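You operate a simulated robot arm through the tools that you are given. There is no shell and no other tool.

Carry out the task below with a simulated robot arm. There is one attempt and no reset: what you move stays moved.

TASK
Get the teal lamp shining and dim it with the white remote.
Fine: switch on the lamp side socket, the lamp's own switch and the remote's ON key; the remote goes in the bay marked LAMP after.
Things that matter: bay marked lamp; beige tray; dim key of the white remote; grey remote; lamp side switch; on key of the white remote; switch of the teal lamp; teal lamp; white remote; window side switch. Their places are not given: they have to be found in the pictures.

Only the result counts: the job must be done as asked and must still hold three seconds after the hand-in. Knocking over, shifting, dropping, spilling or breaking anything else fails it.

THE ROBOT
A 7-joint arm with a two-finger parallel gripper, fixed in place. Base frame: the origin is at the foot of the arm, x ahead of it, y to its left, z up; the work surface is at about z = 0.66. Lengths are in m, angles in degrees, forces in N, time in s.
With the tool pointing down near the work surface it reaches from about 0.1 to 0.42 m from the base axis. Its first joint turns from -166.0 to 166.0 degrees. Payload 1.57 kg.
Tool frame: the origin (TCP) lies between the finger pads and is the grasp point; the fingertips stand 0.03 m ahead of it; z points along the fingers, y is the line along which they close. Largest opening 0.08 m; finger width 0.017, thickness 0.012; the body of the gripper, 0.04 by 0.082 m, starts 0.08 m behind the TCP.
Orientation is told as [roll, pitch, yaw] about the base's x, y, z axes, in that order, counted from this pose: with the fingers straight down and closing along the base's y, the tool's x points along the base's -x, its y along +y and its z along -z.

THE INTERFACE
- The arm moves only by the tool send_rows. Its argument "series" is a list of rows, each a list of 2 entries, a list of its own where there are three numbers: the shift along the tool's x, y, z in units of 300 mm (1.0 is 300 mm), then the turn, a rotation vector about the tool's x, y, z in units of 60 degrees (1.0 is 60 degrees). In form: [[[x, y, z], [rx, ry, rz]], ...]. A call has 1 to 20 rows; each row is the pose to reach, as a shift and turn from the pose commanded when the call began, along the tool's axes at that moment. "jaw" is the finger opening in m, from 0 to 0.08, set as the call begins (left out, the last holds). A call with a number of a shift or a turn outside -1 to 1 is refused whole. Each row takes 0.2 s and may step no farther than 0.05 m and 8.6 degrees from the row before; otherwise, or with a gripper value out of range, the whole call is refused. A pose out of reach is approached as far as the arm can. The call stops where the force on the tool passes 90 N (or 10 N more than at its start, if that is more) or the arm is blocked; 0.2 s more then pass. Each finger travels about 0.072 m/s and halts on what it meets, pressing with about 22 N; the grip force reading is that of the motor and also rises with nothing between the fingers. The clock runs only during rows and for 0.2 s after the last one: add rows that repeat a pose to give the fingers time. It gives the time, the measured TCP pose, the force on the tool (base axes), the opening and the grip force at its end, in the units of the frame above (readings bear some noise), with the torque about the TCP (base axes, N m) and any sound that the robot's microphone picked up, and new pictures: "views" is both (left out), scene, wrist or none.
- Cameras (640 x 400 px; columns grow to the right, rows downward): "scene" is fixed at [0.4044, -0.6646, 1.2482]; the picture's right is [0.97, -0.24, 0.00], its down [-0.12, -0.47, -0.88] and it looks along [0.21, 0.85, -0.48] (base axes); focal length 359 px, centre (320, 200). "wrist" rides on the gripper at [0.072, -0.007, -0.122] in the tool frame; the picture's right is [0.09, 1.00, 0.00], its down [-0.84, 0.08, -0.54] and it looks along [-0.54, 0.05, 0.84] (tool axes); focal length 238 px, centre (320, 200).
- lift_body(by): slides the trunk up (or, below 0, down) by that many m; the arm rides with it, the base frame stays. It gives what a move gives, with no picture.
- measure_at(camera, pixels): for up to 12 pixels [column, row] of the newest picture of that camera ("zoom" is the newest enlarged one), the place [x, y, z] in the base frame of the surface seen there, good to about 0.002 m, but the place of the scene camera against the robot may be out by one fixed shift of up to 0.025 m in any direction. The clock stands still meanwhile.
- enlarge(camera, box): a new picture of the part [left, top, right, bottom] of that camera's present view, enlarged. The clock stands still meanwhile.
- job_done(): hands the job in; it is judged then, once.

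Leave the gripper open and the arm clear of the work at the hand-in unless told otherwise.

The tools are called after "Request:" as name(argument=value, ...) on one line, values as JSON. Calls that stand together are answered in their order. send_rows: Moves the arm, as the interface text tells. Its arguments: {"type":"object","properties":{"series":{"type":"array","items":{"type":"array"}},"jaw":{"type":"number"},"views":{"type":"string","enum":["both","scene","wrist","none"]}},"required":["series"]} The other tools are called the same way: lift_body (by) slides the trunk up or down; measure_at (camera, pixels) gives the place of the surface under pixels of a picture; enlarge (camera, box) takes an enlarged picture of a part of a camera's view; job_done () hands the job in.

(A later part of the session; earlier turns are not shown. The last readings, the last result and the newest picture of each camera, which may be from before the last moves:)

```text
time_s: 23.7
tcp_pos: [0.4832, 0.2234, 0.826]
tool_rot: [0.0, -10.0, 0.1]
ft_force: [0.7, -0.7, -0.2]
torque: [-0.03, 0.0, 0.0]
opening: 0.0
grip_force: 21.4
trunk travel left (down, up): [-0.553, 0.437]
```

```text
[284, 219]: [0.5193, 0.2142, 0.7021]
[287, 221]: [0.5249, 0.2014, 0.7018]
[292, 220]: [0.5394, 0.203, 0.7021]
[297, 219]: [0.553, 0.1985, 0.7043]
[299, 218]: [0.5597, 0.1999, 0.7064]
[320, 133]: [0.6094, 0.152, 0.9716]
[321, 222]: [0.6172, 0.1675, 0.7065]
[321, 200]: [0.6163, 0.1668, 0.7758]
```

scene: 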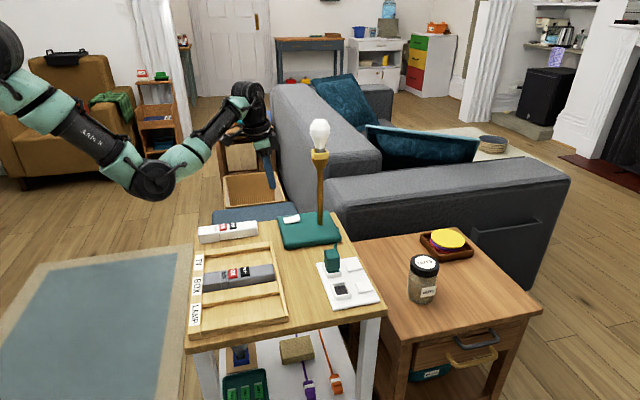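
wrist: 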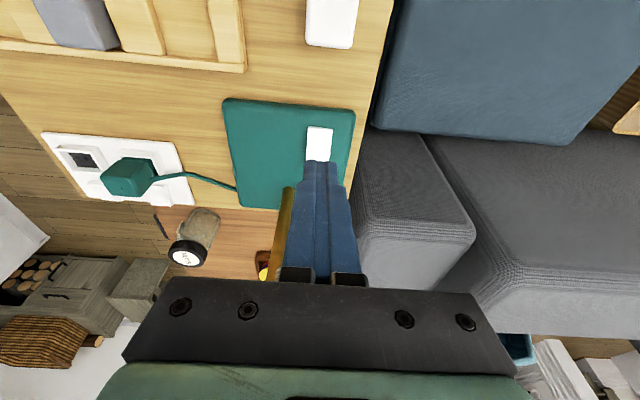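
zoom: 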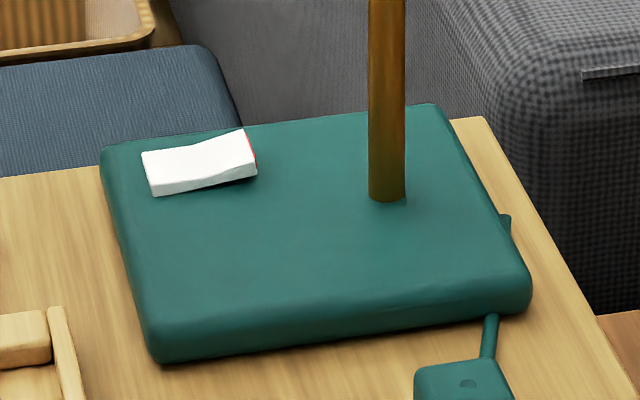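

The lamp switch has flipped too: far end raised, red showing; the lamp has not moved. Next is the white remote's ON key near (0.344, 0.225). I raise the trunk 0.12 m, straighten the tool and move over the remote to look closely.

Request:
lift_body(by=0.12)

Request:
send_rows(series=[[[0.12, 0, -0.02], [0, 0.083, 0]], [[0.24, 0, -0.04], [0, 0.1667, 0]], [[0.38, 0, -0.065], [0, 0.1667, 0]], [[0.48, 0, -0.081], [0, 0.1667, 0]], [[0.48, 0, -0.081], [0, 0.1667, 0]]])

```text
time_s: 25.2
tcp_pos: [0.4837, 0.2236, 0.9458]
tool_rot: [0.0, -10.1, 0.0]
ft_force: [0.1, -0.7, 0.0]
torque: [-0.02, -0.02, -0.01]
opening: 0.0
grip_force: 21.4
trunk travel left (down, up): [-0.673, 0.317]
```

```text
time_s: 26.4
tcp_pos: [0.3388, 0.2246, 0.9452]
tool_rot: [-0.1, 0.1, -0.1]
ft_force: [0.0, 0.6, 0.2]
torque: [0.0, 0.01, -0.02]
opening: 0.0
grip_force: 21.7
trunk travel left (down, up): [-0.673, 0.317]
```

scene: 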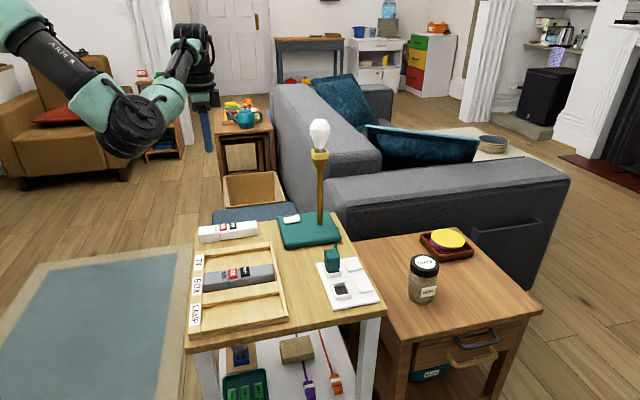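
wrist: 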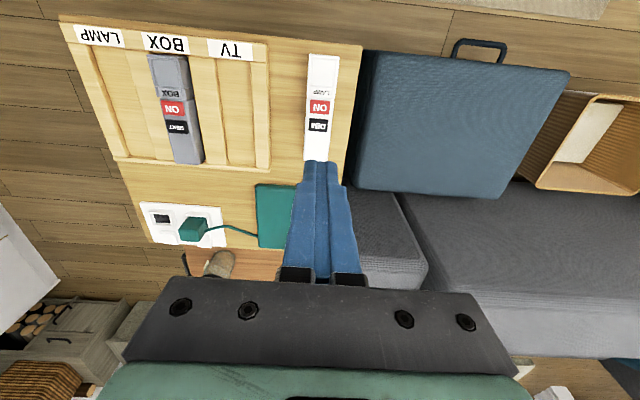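

I zoom in on the remote and measure its outline and keys.

Request:
enlarge(camera="wrist", box=[280, 40, 372, 170])

Request:
measure_at(camera="wrist", pixels=[[322, 57], [321, 75], [321, 92], [320, 101], [320, 107], [320, 113], [319, 119], [318, 125], [318, 131], [318, 145], [318, 157], [306, 120]])

Request:
measure_at(camera="wrist", pixels=[[330, 107], [311, 107], [310, 125], [327, 125], [332, 130], [333, 80], [309, 80], [300, 125], [345, 125], [340, 90]])

```text
3.08 times, centred on (326, 105) of wrist
```

zoom: 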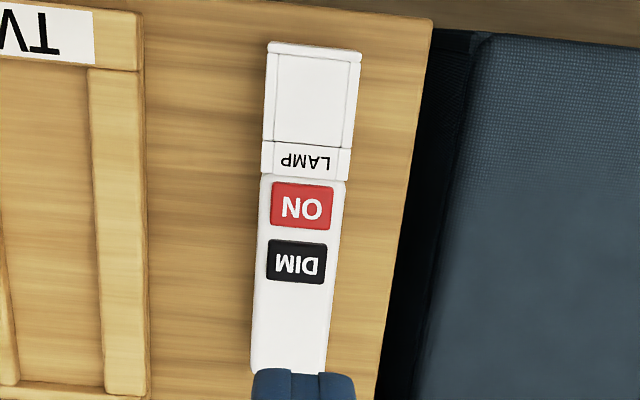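

```text
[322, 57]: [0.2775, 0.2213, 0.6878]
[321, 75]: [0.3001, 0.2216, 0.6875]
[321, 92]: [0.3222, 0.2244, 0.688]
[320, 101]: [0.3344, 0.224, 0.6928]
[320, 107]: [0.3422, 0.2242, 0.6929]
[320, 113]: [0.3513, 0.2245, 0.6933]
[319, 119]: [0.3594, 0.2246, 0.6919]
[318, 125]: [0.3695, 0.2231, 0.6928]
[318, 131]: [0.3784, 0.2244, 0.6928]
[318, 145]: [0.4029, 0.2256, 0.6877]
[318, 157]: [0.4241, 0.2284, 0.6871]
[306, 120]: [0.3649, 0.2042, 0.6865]
```

```text
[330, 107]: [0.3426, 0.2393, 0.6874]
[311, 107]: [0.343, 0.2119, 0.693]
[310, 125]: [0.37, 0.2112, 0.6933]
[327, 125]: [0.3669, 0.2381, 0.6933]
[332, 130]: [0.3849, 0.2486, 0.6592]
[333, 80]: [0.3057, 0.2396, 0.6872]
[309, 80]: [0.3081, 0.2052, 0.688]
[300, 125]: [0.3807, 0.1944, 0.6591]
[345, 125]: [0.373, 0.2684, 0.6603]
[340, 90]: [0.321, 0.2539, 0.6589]
```

The remote: body y 0.205–0.242, top z 0.6875; ON key centre (0.3425, 0.2245, 0.693), DIM key centre (0.369, 0.2245, 0.693). I go down with the closed fingertips above ON, stopping at tip z≈0.705.

Request:
send_rows(series=[[[-0.0123, 0, 0.15], [0, 0, 0]], [[-0.0123, 0, 0.3], [0, 0, 0]], [[-0.0123, 0, 0.45], [0, 0, 0]], [[-0.0123, 0, 0.6], [0, 0, 0]], [[-0.0123, 0, 0.7], [0, 0, 0]], [[-0.0123, 0, 0.7], [0, 0, 0]]])

```text
time_s: 27.8
tcp_pos: [0.3417, 0.2227, 0.7347]
tool_rot: [0.0, -0.1, 0.1]
ft_force: [0.5, 0.4, -0.3]
torque: [-0.03, -0.01, -0.02]
opening: 0.0002
grip_force: 21.2
trunk travel left (down, up): [-0.673, 0.317]
```

scene: 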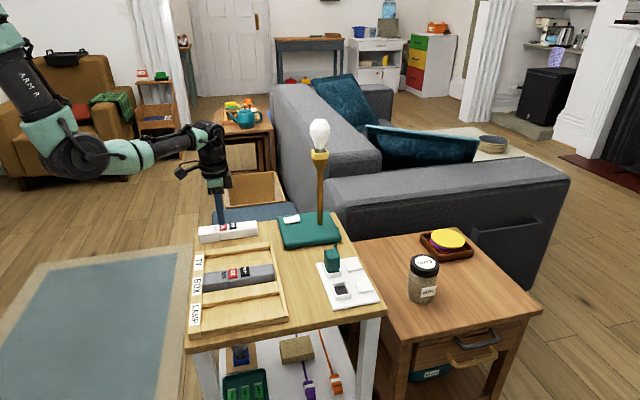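
wrist: 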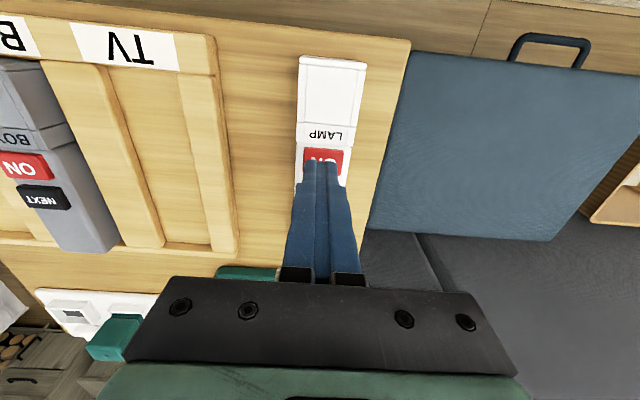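

The tip is right above the ON key. I press slowly in 1–2 mm steps to about commanded tip z≈0.690 and read force, sound and the lamp.

Request:
send_rows(series=[[[0, 0.004, 0.03], [0, 0, 0]], [[0, 0.004, 0.038], [0, 0, 0]], [[0, 0.004, 0.044], [0, 0, 0]], [[0, 0.004, 0.05], [0, 0, 0]]])

```text
time_s: 28.8
tcp_pos: [0.3414, 0.2251, 0.7199]
tool_rot: [0.0, -0.1, 0.0]
ft_force: [-0.9, -1.0, 4.1]
torque: [0.0, 0.02, -0.04]
opening: 0.0
grip_force: 21.0
trunk travel left (down, up): [-0.673, 0.317]
heard: click
```

scene: 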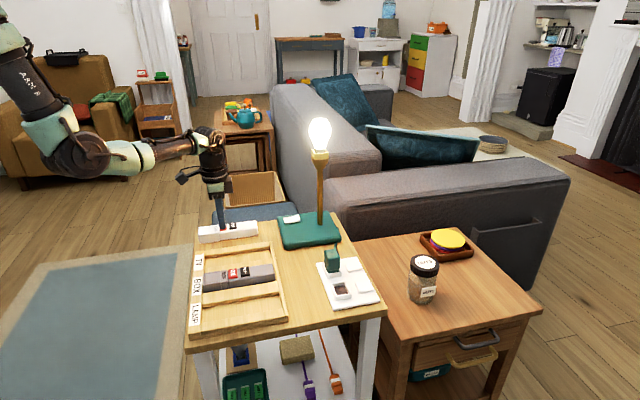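
wrist: 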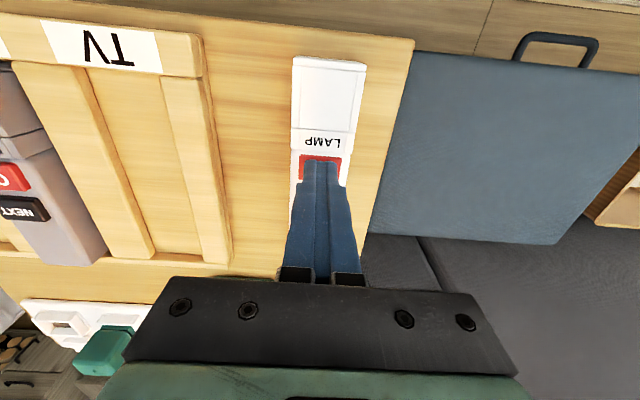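

Click heard and the bulb is shining. I release the key (lift 18 mm), move 27.5 mm along +x over the DIM key.

Request:
send_rows(series=[[[0, 0, -0.03], [0, 0, 0]], [[0, 0, -0.065], [0, 0, 0]], [[-0.092, -0.002, -0.065], [0, 0, 0]], [[-0.092, -0.002, -0.065], [0, 0, 0]]])

```text
time_s: 29.8
tcp_pos: [0.3691, 0.2262, 0.7401]
tool_rot: [0.0, 0.0, -0.1]
ft_force: [-1.0, 0.2, -0.1]
torque: [0.01, -0.05, 0.03]
opening: 0.0
grip_force: 21.2
trunk travel left (down, up): [-0.673, 0.317]
```

scene: 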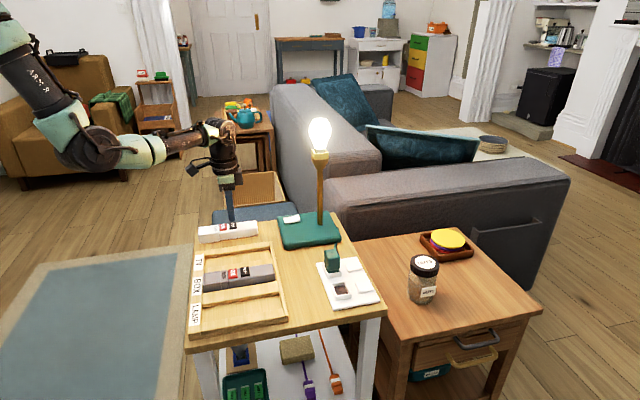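
wrist: 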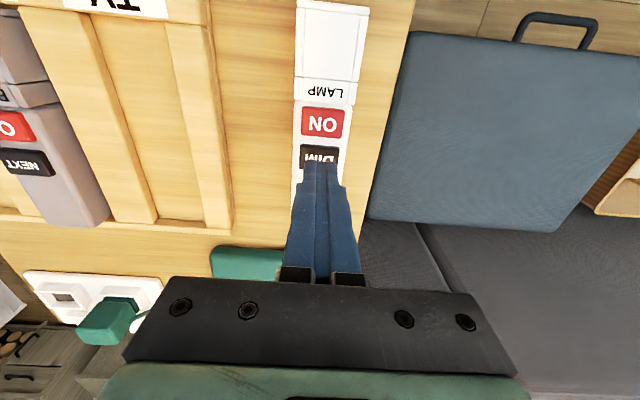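

The lamp stays on after release; the fingertip is above DIM. I press DIM once, slowly, to the same depth as ON.

Request:
send_rows(series=[[[0, -0.003, 0.03], [0, 0, 0]], [[0, -0.003, 0.05], [0, 0, 0]], [[0, -0.003, 0.058], [0, 0, 0]], [[0, -0.003, 0.064], [0, 0, 0]], [[0, -0.003, 0.07], [0, 0, 0]]])

```text
time_s: 31.0
tcp_pos: [0.3682, 0.2235, 0.7191]
tool_rot: [0.1, -0.1, 0.0]
ft_force: [0.7, 0.4, 5.8]
torque: [0.03, -0.02, -0.08]
opening: 0.0
grip_force: 21.0
trunk travel left (down, up): [-0.673, 0.317]
heard: click
```

scene: 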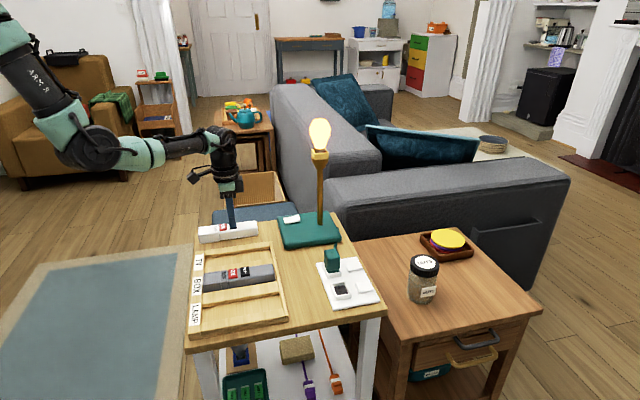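
wrist: 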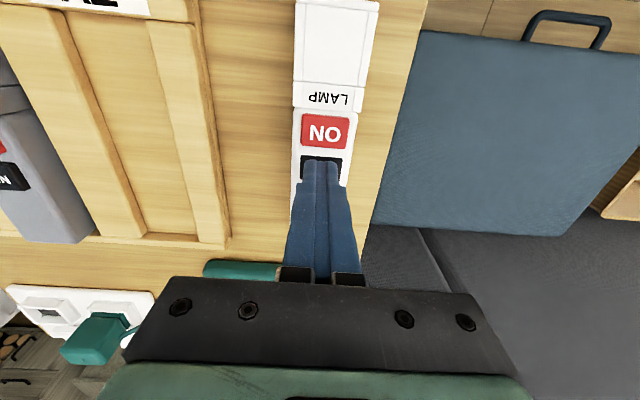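

Click, and the bulb is clearly dimmer (yellowish). I lift straight off the key to z≈0.92 and look at the remote and tray for the pick and place.

Request:
send_rows(series=[[[0, 0, -0.03], [0, 0, 0]], [[0, 0, -0.18], [0, 0, 0]], [[0, 0, -0.33], [0, 0, 0]], [[0, -0.15, -0.45], [0, 0, 0]], [[0, -0.3, -0.55], [0, 0, 0]], [[0.1, -0.4, -0.6], [0, 0, 0]], [[0.1, -0.4, -0.6], [0, 0, 0]]], jaw=0.08)

```text
refused: row 4 steps farther than a row can; nothing moved
```

Row 4 was slightly too long; I resend with shorter steps.

Request:
send_rows(series=[[[0, 0, -0.03], [0, 0, 0]], [[0, 0, -0.18], [0, 0, 0]], [[0, 0, -0.33], [0, 0, 0]], [[0, -0.1, -0.45], [0, 0, 0]], [[0, -0.2, -0.55], [0, 0, 0]], [[0.08, -0.3, -0.6], [0, 0, 0]], [[0.08, -0.4, -0.6], [0, 0, 0]], [[0.08, -0.4, -0.6], [0, 0, 0]]], jaw=0.08)

```text
time_s: 32.8
tcp_pos: [0.3454, 0.1036, 0.9005]
tool_rot: [0.1, 0.0, 0.0]
ft_force: [0.1, -0.5, -0.7]
torque: [0.02, 0.05, 0.0]
opening: 0.0802
grip_force: 0.0
out of reach, approached as far as the arm can: row 5, 6
trunk travel left (down, up): [-0.673, 0.317]
```

scene: 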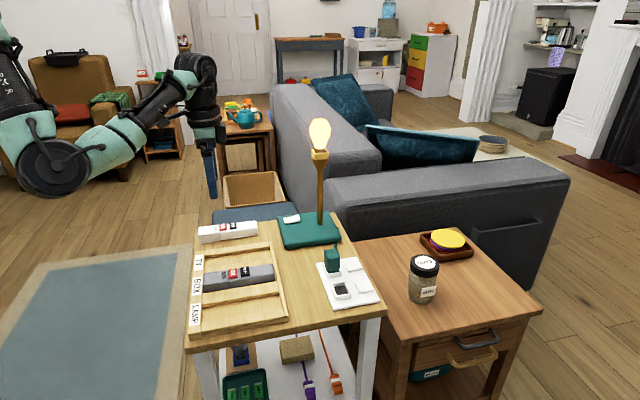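
wrist: 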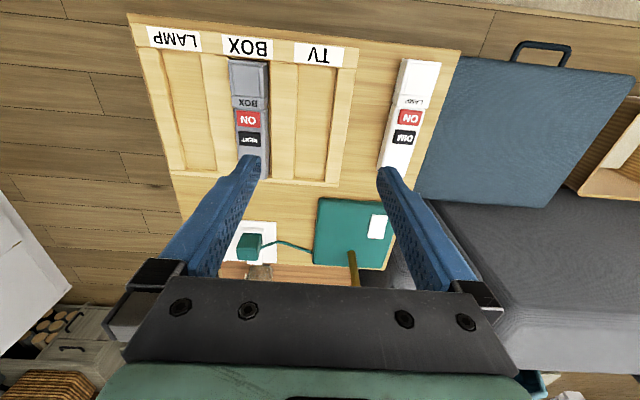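

The lamp remains dimmed and lit. Now I measure the tray's LAMP bay and the remote outline.

Request:
enlarge(camera="wrist", box=[130, 10, 290, 190])

Request:
measure_at(camera="wrist", pixels=[[172, 60], [185, 60], [200, 60], [180, 90], [195, 90], [188, 120], [205, 120], [196, 160], [180, 160], [215, 160], [220, 100], [208, 100]])

Request:
measure_at(camera="wrist", pixels=[[402, 65], [435, 67], [398, 90], [427, 92], [393, 110], [421, 112], [388, 130], [417, 132], [384, 150], [413, 152], [407, 118], [404, 138]])

```text
2.22 times, centred on (210, 100) of wrist
```

zoom: 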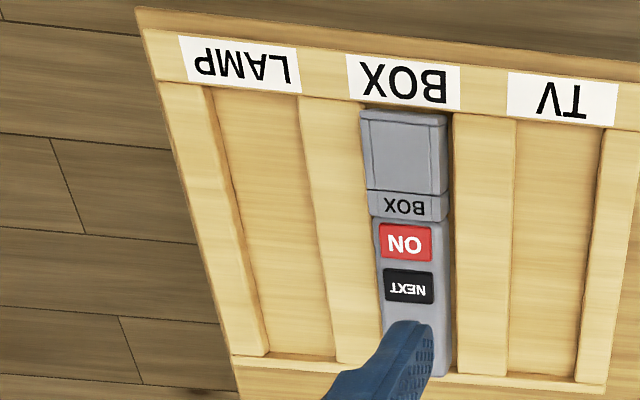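

```text
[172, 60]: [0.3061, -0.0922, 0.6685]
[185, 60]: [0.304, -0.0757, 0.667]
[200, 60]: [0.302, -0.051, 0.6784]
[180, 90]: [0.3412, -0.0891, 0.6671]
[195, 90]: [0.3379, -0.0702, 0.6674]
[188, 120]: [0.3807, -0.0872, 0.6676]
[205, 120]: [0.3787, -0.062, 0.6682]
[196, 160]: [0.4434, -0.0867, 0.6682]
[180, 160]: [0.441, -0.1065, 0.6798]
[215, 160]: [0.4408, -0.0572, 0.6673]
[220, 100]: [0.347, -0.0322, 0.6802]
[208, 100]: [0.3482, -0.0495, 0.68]
```

```text
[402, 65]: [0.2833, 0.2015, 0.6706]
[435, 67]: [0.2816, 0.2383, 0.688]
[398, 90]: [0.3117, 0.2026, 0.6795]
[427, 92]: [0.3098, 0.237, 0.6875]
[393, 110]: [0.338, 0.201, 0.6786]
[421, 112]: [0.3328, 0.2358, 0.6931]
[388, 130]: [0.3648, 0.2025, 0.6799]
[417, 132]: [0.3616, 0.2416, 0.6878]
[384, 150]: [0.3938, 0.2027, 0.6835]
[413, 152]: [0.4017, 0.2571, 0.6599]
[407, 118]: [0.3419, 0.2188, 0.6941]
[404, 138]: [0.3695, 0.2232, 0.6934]
```

The remote lies straight along x (left edge y≈0.202, right ≈0.243). The LAMP bay floor is at z≈0.667 around y≈-0.077. I measure the bay's ends and the grey remote's position for reference.

Request:
measure_at(camera="wrist", pixels=[[178, 46], [179, 50], [180, 54], [181, 58], [204, 165], [205, 170], [206, 174], [207, 178], [246, 58], [246, 62], [250, 66], [233, 80]])

Request:
measure_at(camera="wrist", pixels=[[182, 100], [184, 100], [186, 100], [188, 100], [204, 100], [206, 100], [208, 100], [174, 100], [178, 100], [404, 55], [420, 57], [420, 61]])

Request:
enlarge(camera="scene", box=[180, 210, 300, 340])

```text
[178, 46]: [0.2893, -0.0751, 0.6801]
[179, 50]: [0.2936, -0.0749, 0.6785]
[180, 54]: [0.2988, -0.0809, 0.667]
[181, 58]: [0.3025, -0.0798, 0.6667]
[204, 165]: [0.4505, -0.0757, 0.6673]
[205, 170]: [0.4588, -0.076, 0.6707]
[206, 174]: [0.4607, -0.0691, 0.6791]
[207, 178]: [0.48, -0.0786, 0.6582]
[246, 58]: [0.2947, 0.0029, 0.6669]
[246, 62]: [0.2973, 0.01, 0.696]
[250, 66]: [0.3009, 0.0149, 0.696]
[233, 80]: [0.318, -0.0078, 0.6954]
```

```text
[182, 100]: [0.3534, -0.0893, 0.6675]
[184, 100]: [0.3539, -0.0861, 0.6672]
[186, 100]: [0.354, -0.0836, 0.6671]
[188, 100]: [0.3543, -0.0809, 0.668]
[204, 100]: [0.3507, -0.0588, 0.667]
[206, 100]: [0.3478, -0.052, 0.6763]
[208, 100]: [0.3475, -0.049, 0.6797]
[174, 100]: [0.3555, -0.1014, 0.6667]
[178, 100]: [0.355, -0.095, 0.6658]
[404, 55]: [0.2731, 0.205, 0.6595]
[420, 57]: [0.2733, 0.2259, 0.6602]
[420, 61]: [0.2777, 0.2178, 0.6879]
```

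```text
3.08 times, centred on (240, 275) of scene
```

zoom: 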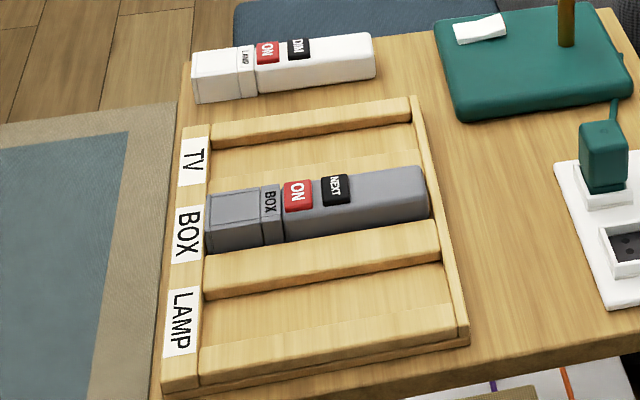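

I measure the lengths of both remotes in the scene view (near and far top edges).

Request:
measure_at(camera="zoom", pixels=[[196, 72], [205, 70], [350, 50], [366, 44], [371, 42], [212, 205], [208, 208], [410, 185], [422, 182], [426, 190], [433, 200], [440, 250]])

Request:
enlarge(camera="wrist", box=[370, 50, 450, 180])

```text
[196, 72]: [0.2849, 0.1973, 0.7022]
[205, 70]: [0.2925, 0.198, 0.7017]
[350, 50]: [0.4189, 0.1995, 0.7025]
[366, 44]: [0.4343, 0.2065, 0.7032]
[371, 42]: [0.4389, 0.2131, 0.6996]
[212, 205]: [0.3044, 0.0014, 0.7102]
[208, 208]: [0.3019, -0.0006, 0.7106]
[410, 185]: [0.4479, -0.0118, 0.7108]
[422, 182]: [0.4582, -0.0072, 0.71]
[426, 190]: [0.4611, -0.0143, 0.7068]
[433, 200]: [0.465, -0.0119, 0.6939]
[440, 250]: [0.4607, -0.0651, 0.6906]
```

```text
3.08 times, centred on (410, 115) of wrist
```

zoom: 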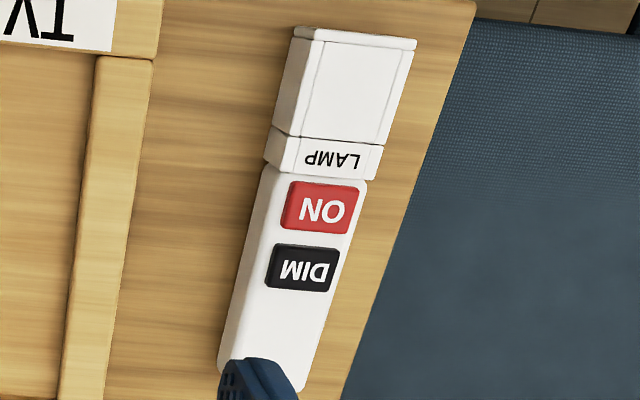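

White remote: x≈0.2755–0.434, y≈0.202–0.243, bottom 0.659, top 0.6875. The LAMP bay: x≈0.296–0.458, y≈-0.1035…-0.0535, floor 0.667, dividers' top 0.680. Since the fingers cannot enter the bay beside the remote, I will grip only the upper ~12 mm. I move above the remote's middle with open jaws.

Request:
send_rows(series=[[[-0.016, 0.13, 0.08], [0, 0, 0]], [[-0.032, 0.26, 0.16], [0, 0, 0]], [[-0.032, 0.396, 0.24], [0, 0, 0]], [[-0.032, 0.396, 0.36], [0, 0, 0]], [[-0.032, 0.396, 0.36], [0, 0, 0]]], jaw=0.08)

```text
time_s: 34.0
tcp_pos: [0.3542, 0.2229, 0.7907]
tool_rot: [0.0, 0.1, -0.1]
ft_force: [0.3, -0.2, -0.8]
torque: [0.0, 0.0, -0.01]
opening: 0.0799
grip_force: 0.0
trunk travel left (down, up): [-0.673, 0.317]
```

scene: 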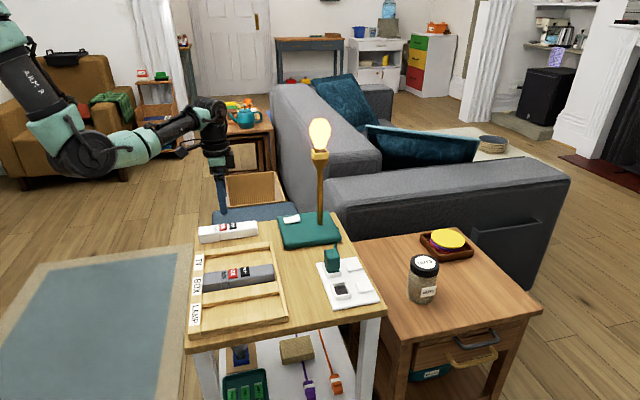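
wrist: 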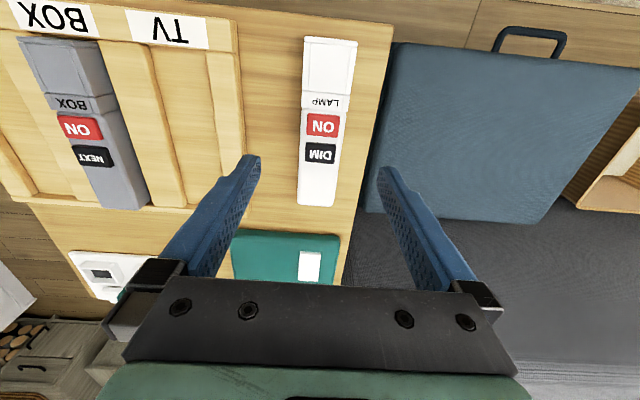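

The remote is centred between the fingers. I measure its edges from this view for exact numbers.

Request:
measure_at(camera="wrist", pixels=[[330, 41], [330, 46], [302, 90], [305, 90], [346, 90], [343, 90], [299, 180], [335, 180], [316, 204], [316, 199], [297, 195], [333, 195]])

Request:
enlarge(camera="wrist", box=[260, 30, 400, 215])

```text
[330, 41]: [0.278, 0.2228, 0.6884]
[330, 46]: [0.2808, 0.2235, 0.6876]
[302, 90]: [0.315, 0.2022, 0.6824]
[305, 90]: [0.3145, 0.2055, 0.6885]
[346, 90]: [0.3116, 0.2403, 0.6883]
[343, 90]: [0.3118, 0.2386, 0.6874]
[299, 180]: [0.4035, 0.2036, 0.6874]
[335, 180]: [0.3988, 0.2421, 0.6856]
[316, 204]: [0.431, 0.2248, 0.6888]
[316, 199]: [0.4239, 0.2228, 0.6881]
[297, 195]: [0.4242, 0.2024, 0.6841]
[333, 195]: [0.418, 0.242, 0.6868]
```

```text
2.16 times, centred on (330, 122) of wrist
```

zoom: 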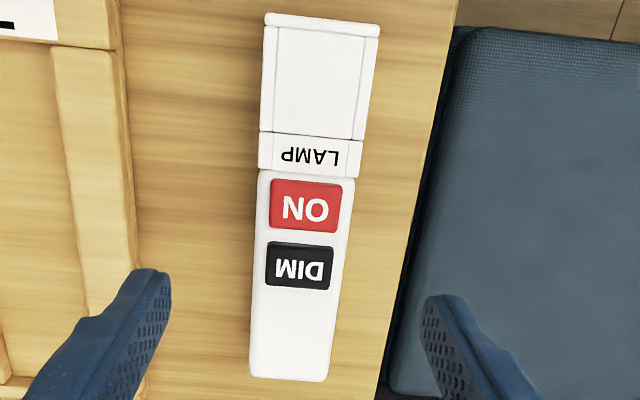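

Centre y≈0.2223, x 0.277–0.4335. I go down to TCP z≈0.705 (tips at 0.675).

Request:
send_rows(series=[[[0, 0, 0.12], [0, 0, 0]], [[0, 0, 0.22], [0, 0, 0]], [[0, 0, 0.285], [0, 0, 0]], [[0, 0, 0.285], [0, 0, 0]]], views="none")

Request:
send_rows(series=[[[0, 0, 0], [0, 0, 0]], [[0, 0, 0], [0, 0, 0]], [[0, 0, 0], [0, 0, 0]], [[0, 0, 0], [0, 0, 0]]], jaw=0.0)

```text
time_s: 35.0
tcp_pos: [0.353, 0.223, 0.7052]
tool_rot: [-0.1, 0.0, 0.0]
ft_force: [-0.2, -0.1, 0.4]
torque: [0.02, -0.02, -0.03]
opening: 0.0799
grip_force: 0.1
trunk travel left (down, up): [-0.673, 0.317]
```

```text
time_s: 36.0
tcp_pos: [0.3542, 0.2237, 0.7049]
tool_rot: [-0.1, 0.1, -0.1]
ft_force: [0.1, 0.6, 0.6]
torque: [0.09, -0.06, 0.03]
opening: 0.0417
grip_force: 21.7
trunk travel left (down, up): [-0.673, 0.317]
```

scene: 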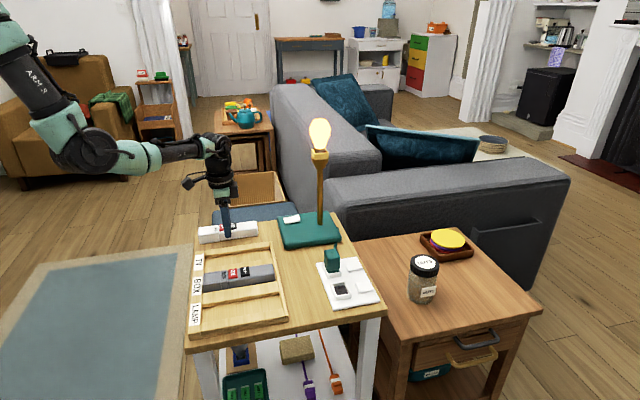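
wrist: 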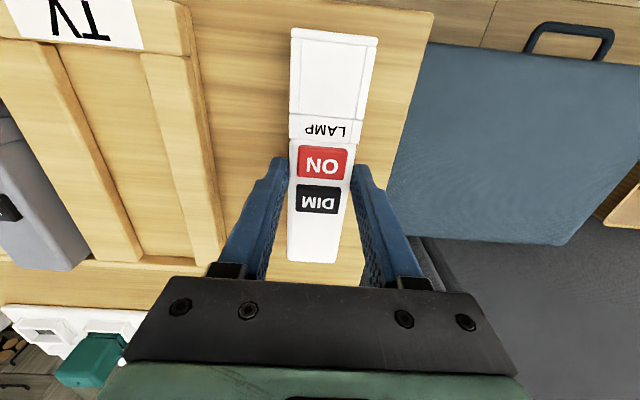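

Gripped at 0.0417 m. I lift 0.03 m and check that the whole remote comes along.

Request:
send_rows(series=[[[0, 0, -0.03], [0, 0, 0]], [[0, 0, -0.07], [0, 0, 0]], [[0, 0, -0.12], [0, 0, 0]], [[0, 0, -0.12], [0, 0, 0]]])

```text
time_s: 37.0
tcp_pos: [0.3561, 0.2234, 0.7406]
tool_rot: [0.1, 0.0, -0.1]
ft_force: [0.2, 0.2, -1.4]
torque: [0.04, -0.03, 0.0]
opening: 0.0415
grip_force: 21.9
trunk travel left (down, up): [-0.673, 0.317]
```

scene: 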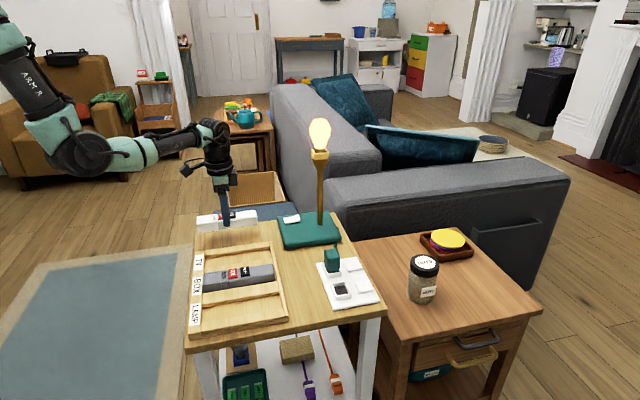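
wrist: 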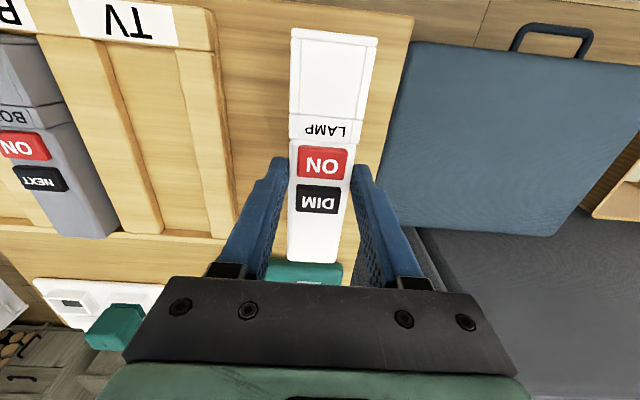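

The whole remote is held level. I lift to TCP z≈0.80 and carry it half-way along -y, clear of the grey remote.

Request:
send_rows(series=[[[0, 0, -0.1], [0, 0, 0]], [[0, 0, -0.22], [0, 0, 0]], [[-0.02, -0.14, -0.22], [0, 0, 0]], [[-0.04, -0.28, -0.22], [0, 0, 0]], [[-0.06, -0.42, -0.22], [0, 0, 0]], [[-0.074, -0.56, -0.22], [0, 0, 0]], [[-0.074, -0.56, -0.22], [0, 0, 0]]])

```text
time_s: 38.6
tcp_pos: [0.375, 0.0522, 0.8066]
tool_rot: [0.0, 0.0, -0.1]
ft_force: [-0.6, -0.1, -1.3]
torque: [0.01, -0.01, -0.03]
opening: 0.0415
grip_force: 22.1
trunk travel left (down, up): [-0.673, 0.317]
```

scene: 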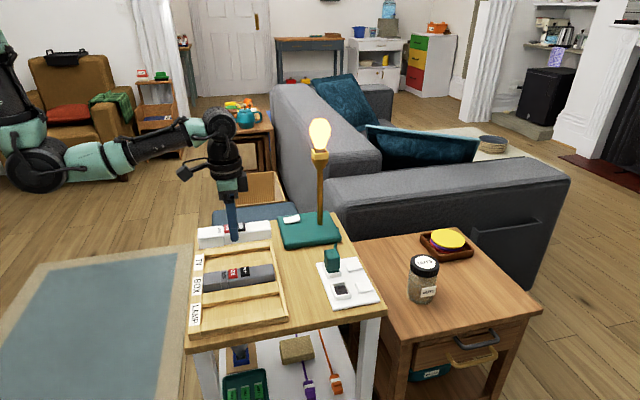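
wrist: 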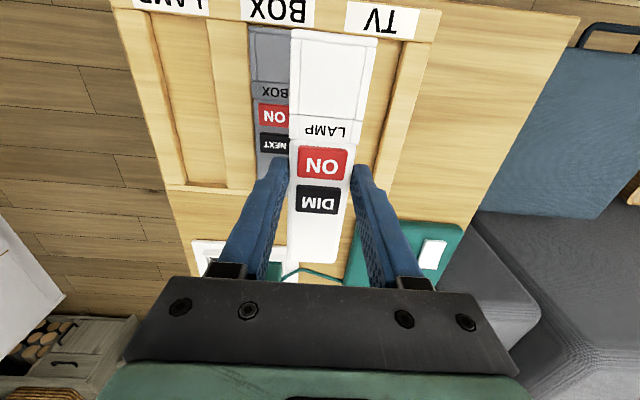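

Level and steady. I continue along -y to above the LAMP bay (y≈-0.0785), still at z≈0.807.

Request:
send_rows(series=[[[0, -0.14, 0], [0, 0, 0]], [[0, -0.28, 0], [0, 0, 0]], [[0, -0.4, 0], [0, 0, 0]], [[0, -0.4357, 0], [0, 0, 0]], [[0, -0.4357, 0], [0, 0, 0]]])

```text
time_s: 39.8
tcp_pos: [0.3747, -0.0776, 0.8055]
tool_rot: [0.0, -0.1, 0.0]
ft_force: [0.5, -0.4, -1.1]
torque: [0.0, 0.0, 0.01]
opening: 0.0414
grip_force: 22.0
trunk travel left (down, up): [-0.673, 0.317]
```

scene: 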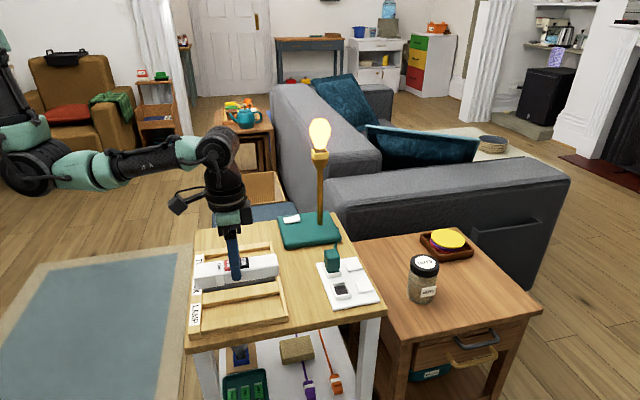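
wrist: 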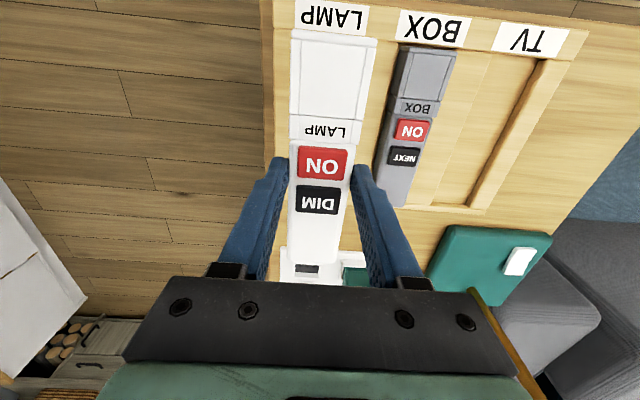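

The remote hovers over the LAMP bay. I measure the remote's edges and the visible bay edges.

Request:
measure_at(camera="wrist", pixels=[[333, 33], [333, 40], [293, 80], [371, 80], [291, 140], [351, 145], [290, 240], [336, 240], [314, 258], [314, 250], [332, 26], [332, 22]])

Request:
measure_at(camera="wrist", pixels=[[282, 60], [286, 60], [289, 60], [282, 110], [286, 110], [378, 60], [374, 90], [371, 120], [380, 120], [376, 140], [312, 264], [290, 262]])

Request:
enlarge(camera="wrist", box=[255, 0, 415, 180])

Request:
enlarge(camera="scene", box=[180, 220, 300, 345])

```text
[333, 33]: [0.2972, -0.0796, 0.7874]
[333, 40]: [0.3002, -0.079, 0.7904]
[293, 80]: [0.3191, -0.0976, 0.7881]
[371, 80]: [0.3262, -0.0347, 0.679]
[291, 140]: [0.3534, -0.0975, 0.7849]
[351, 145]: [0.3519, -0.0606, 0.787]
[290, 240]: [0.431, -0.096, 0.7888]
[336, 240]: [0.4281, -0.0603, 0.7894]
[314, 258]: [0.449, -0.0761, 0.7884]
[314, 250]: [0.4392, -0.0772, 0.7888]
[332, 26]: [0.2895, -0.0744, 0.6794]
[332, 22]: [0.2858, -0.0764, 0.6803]
```

```text
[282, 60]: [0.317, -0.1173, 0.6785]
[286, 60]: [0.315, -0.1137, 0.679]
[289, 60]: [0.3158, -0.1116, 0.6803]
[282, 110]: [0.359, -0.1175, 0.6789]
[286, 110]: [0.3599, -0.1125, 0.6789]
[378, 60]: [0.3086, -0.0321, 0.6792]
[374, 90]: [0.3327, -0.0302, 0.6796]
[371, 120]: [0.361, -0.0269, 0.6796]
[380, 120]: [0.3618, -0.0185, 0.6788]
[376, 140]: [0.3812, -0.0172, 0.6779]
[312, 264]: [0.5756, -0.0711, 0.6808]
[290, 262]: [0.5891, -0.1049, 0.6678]
```

```text
2.22 times, centred on (335, 90) of wrist
```

zoom: 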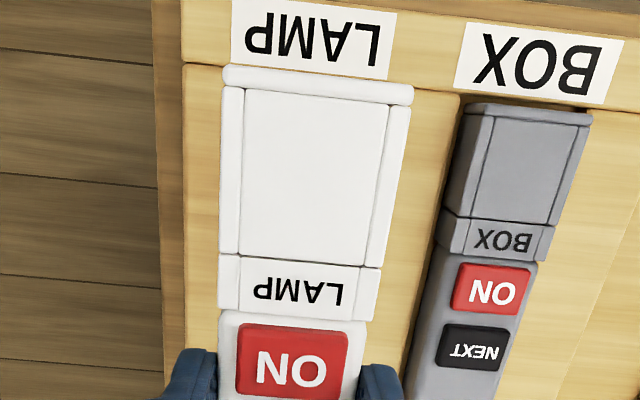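

```text
3.20 times, centred on (240, 282) of scene
```

zoom: 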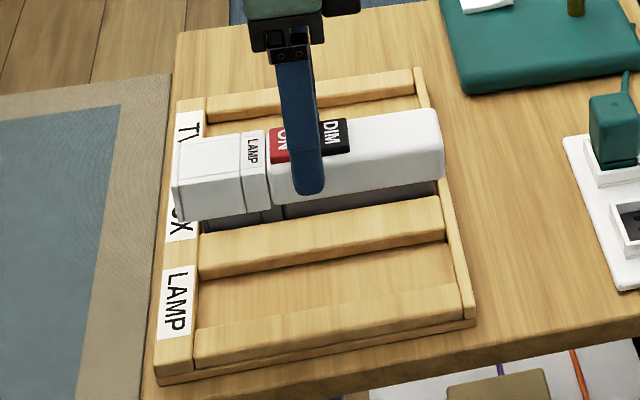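

The remote spans x≈0.296–0.453, so it needs about +2.5 mm in x to be centred in the bay (0.2955–0.4585). I cross-check the bay width with the identical TV bay, visible here around row 110.

Request:
measure_at(camera="wrist", pixels=[[450, 120], [455, 120], [460, 120], [465, 120], [470, 120], [490, 120], [498, 120], [502, 120], [506, 120], [510, 120], [514, 120], [520, 120]])

Request:
measure_at(camera="scene", pixels=[[250, 303], [250, 305], [250, 308], [250, 311], [250, 314], [250, 317], [250, 320], [250, 323], [250, 326], [250, 329], [250, 300], [250, 297]])

```text
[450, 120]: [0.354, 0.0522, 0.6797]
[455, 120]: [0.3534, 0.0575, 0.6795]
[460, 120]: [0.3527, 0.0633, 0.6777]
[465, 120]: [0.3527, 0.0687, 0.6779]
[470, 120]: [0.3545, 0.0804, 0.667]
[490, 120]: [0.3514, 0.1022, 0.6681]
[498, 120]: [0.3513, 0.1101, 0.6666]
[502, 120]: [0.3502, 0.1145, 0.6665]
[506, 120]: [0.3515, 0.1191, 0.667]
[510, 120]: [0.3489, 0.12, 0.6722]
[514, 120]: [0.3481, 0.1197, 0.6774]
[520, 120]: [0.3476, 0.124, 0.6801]
```

```text
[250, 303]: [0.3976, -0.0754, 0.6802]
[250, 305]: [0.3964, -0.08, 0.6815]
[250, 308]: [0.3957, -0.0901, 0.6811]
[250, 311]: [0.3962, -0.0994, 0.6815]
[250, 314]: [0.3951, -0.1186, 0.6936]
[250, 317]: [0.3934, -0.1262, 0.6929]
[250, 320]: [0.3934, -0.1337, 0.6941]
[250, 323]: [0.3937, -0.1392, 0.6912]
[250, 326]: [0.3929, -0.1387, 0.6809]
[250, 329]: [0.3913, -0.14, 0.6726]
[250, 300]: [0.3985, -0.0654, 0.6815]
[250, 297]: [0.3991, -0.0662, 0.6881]
```

Bay width is 0.050 m and LAMP's centre is about y≈-0.0765; clearance ±4 mm. I shift +2.5 mm in x, +1 mm in y and descend so the remote's bottom is about 8 mm above the dividers, then check again.

Request:
send_rows(series=[[[-0.0083, 0.003, 0.0], [0, 0, 0]], [[-0.0083, 0.003, 0.12], [0, 0, 0]], [[-0.0083, 0.003, 0.235], [0, 0, 0]], [[-0.0083, 0.003, 0.235], [0, 0, 0]]])

```text
time_s: 40.8
tcp_pos: [0.3777, -0.0742, 0.7349]
tool_rot: [0.0, 0.0, 0.1]
ft_force: [-0.2, -0.2, -2.0]
torque: [0.03, 0.03, 0.01]
opening: 0.0415
grip_force: 21.9
trunk travel left (down, up): [-0.673, 0.317]
```

scene: 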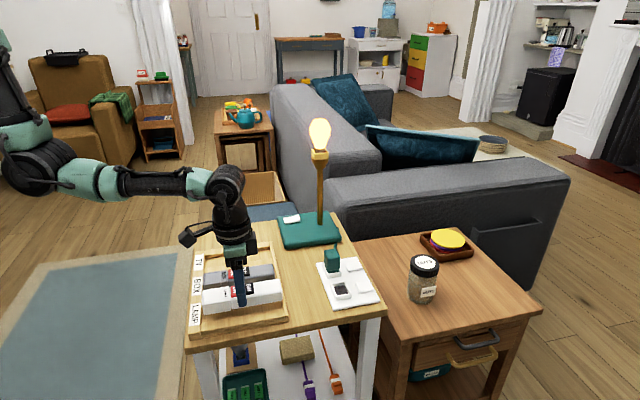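
wrist: 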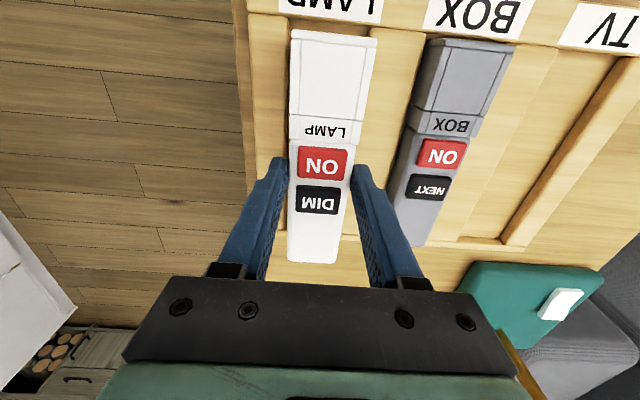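

Close above the bay now. I measure the edges again in both views.

Request:
enlarge(camera="scene", box=[180, 240, 300, 345])

Request:
measure_at(camera="wrist", pixels=[[333, 33], [332, 29], [332, 26], [290, 100], [288, 100], [285, 100], [364, 100], [368, 100], [372, 100], [313, 261], [313, 264], [290, 200]])

Request:
enlarge(camera="wrist", box=[240, 0, 420, 150])

```text
3.81 times, centred on (240, 292) of scene
```

zoom: 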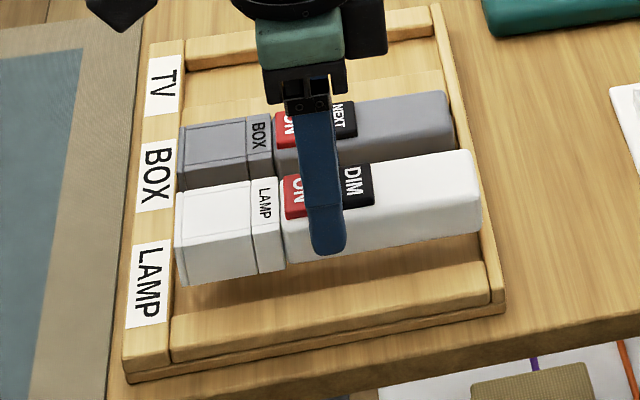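

```text
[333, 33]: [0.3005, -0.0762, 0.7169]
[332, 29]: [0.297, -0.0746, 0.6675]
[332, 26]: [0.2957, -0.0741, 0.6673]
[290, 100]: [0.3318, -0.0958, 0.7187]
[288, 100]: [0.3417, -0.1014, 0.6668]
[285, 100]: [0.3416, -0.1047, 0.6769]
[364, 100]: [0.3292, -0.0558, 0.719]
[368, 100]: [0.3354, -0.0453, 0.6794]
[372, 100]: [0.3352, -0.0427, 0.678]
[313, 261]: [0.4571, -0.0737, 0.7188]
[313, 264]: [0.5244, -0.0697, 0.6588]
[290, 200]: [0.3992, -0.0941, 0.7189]
```

```text
2.67 times, centred on (330, 75) of wrist
```

zoom: 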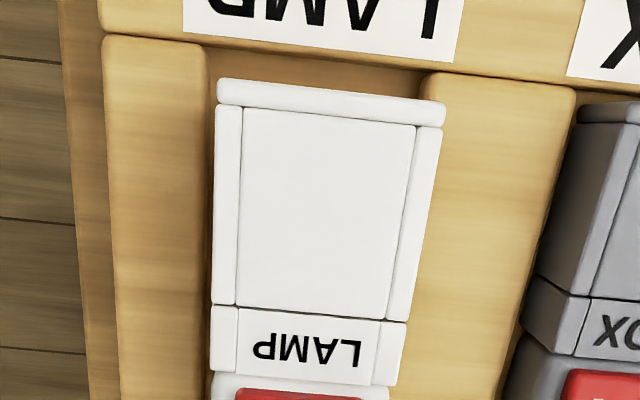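

Left wall is at y≈-0.103, right ≈-0.053, so I correct by -2.5 mm in y and -1.8 mm in x, then lower slowly to near floor contact (TCP z≈0.714).

Request:
send_rows(series=[[[0.006, -0.0083, 0.0], [0, 0, 0]], [[0.006, -0.0083, 0.03], [0, 0, 0]], [[0.006, -0.0083, 0.055], [0, 0, 0]], [[0.006, -0.0083, 0.065], [0, 0, 0]], [[0.006, -0.0083, 0.068], [0, 0, 0]]])

```text
time_s: 42.0
tcp_pos: [0.3767, -0.0775, 0.7145]
tool_rot: [0.0, 0.1, 0.0]
ft_force: [-3.0, 0.2, -0.2]
torque: [-0.01, 0.07, 0.05]
opening: 0.0415
grip_force: 21.9
trunk travel left (down, up): [-0.673, 0.317]
```

scene: 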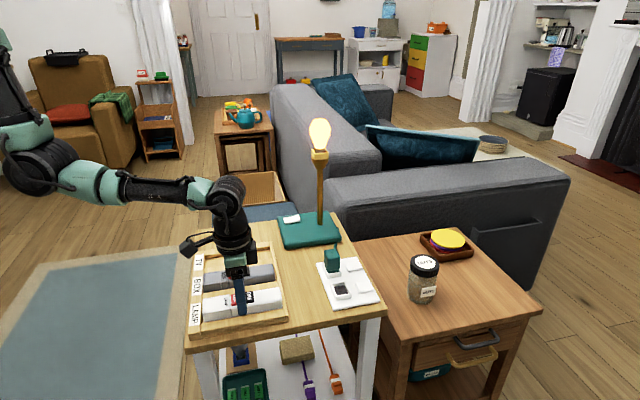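
wrist: 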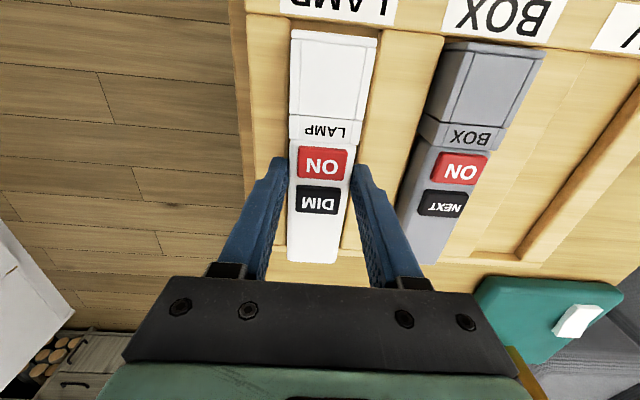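

There is -3 N in x: the remote's far end seems to touch the far rim. I zoom to check the gaps.

Request:
enlarge(camera="wrist", box=[240, 0, 420, 150])

Request:
enlarge(camera="scene", box=[180, 240, 300, 345])

Request:
measure_at(camera="wrist", pixels=[[333, 36], [333, 33], [332, 29], [332, 26], [332, 23], [313, 258], [313, 261], [313, 264], [345, 250], [340, 262]])

```text
2.67 times, centred on (330, 75) of wrist
```

zoom: 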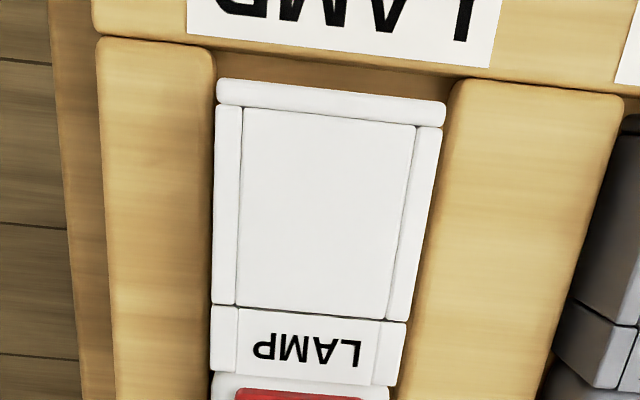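

```text
3.81 times, centred on (240, 292) of scene
```

zoom: 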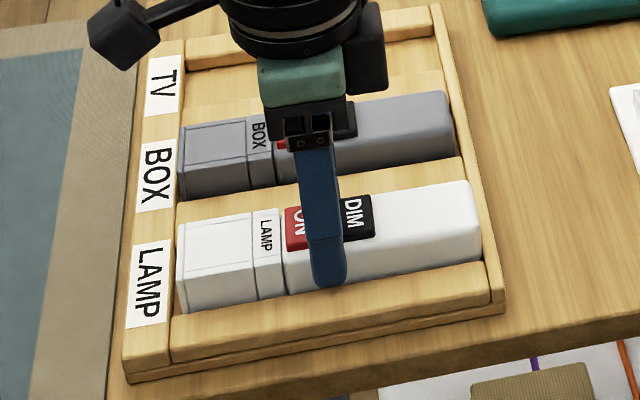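

```text
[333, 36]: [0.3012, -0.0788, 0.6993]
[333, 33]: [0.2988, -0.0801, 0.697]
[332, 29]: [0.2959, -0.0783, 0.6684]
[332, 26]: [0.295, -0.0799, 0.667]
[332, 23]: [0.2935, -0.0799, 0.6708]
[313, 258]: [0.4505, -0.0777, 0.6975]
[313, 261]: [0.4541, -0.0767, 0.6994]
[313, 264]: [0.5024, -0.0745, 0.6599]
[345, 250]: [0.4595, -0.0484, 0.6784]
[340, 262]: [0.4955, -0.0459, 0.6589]
```

The near end has a ~4 mm gap while the far end just touches the rim. I shift back 2 mm in x, then lower the last ~1.5 mm.

Request:
send_rows(series=[[[0.0067, 0, 0], [0, 0, 0]], [[0.0067, 0, 0], [0, 0, 0]], [[0.0067, 0, 0.004], [0, 0, 0]], [[0.0067, 0, 0.006], [0, 0, 0]]], views="wrist")

```text
time_s: 43.0
tcp_pos: [0.3754, -0.0773, 0.7136]
tool_rot: [0.1, 0.0, 0.0]
ft_force: [0.3, -0.2, -0.9]
torque: [-0.01, 0.01, 0.0]
opening: 0.0417
grip_force: 21.7
trunk travel left (down, up): [-0.673, 0.317]
```

wrist: 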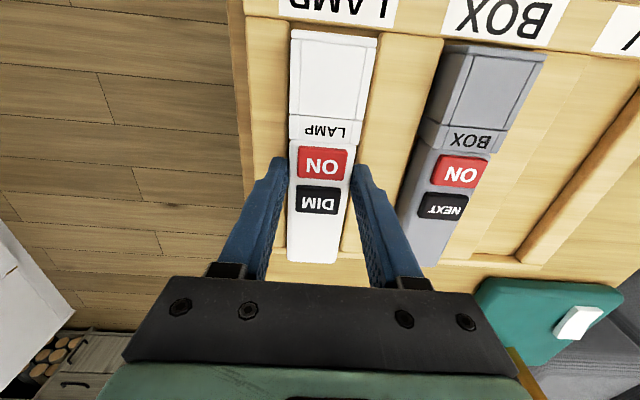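

Free in x now. I lower another 1.2 mm to feel the floor.

Request:
send_rows(series=[[[0, 0, 0.002], [0, 0, 0]], [[0, 0, 0.004], [0, 0, 0]], [[0, 0, 0.004], [0, 0, 0]]], views="none")

```text
time_s: 43.8
tcp_pos: [0.3753, -0.0777, 0.7128]
tool_rot: [0.0, 0.1, 0.1]
ft_force: [0.1, 0.1, -1.9]
torque: [0.03, 0.02, 0.0]
opening: 0.0412
grip_force: 21.9
trunk travel left (down, up): [-0.673, 0.317]
```

Still carrying the full weight (-1.9 N). One more millimetre.

Request:
send_rows(series=[[[0, 0, 0.002], [0, 0, 0]], [[0, 0, 0.0035], [0, 0, 0]], [[0, 0, 0.0035], [0, 0, 0]]], views="wrist")

```text
time_s: 44.6
tcp_pos: [0.3748, -0.0783, 0.7131]
tool_rot: [0.0, 0.1, 0.0]
ft_force: [-3.1, 0.3, 5.7]
torque: [0.06, 0.12, 0.0]
opening: 0.0415
grip_force: 22.5
trunk travel left (down, up): [-0.673, 0.317]
```

wrist: 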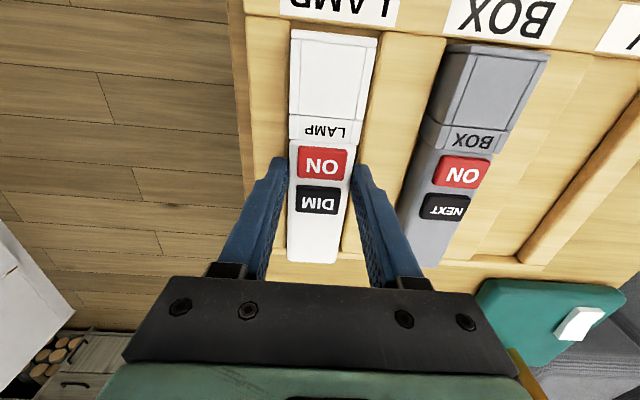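

Now 5.7 N up: contact. I check that the remote's top is level at ≈0.6955 along its length (i.e. it is on the floor, not on a rim).

Request:
measure_at(camera="wrist", pixels=[[333, 36], [330, 70], [325, 100], [320, 130], [316, 230], [313, 250], [313, 258], [332, 29], [332, 26], [297, 240], [335, 240], [440, 120]])

Request:
enlarge(camera="scene", box=[220, 265, 300, 335])

```text
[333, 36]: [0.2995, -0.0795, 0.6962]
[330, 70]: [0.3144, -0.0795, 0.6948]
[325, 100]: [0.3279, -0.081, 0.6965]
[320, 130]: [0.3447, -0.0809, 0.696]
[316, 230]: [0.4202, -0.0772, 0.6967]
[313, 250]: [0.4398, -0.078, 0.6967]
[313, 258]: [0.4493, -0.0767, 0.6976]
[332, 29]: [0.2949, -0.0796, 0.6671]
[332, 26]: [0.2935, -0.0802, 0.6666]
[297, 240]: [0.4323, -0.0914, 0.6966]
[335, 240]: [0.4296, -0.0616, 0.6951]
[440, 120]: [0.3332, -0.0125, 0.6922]
```

```text
5.71 times, centred on (260, 300) of scene
```

zoom: 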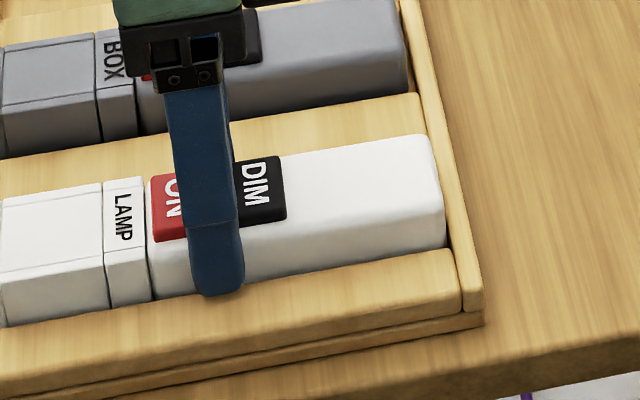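

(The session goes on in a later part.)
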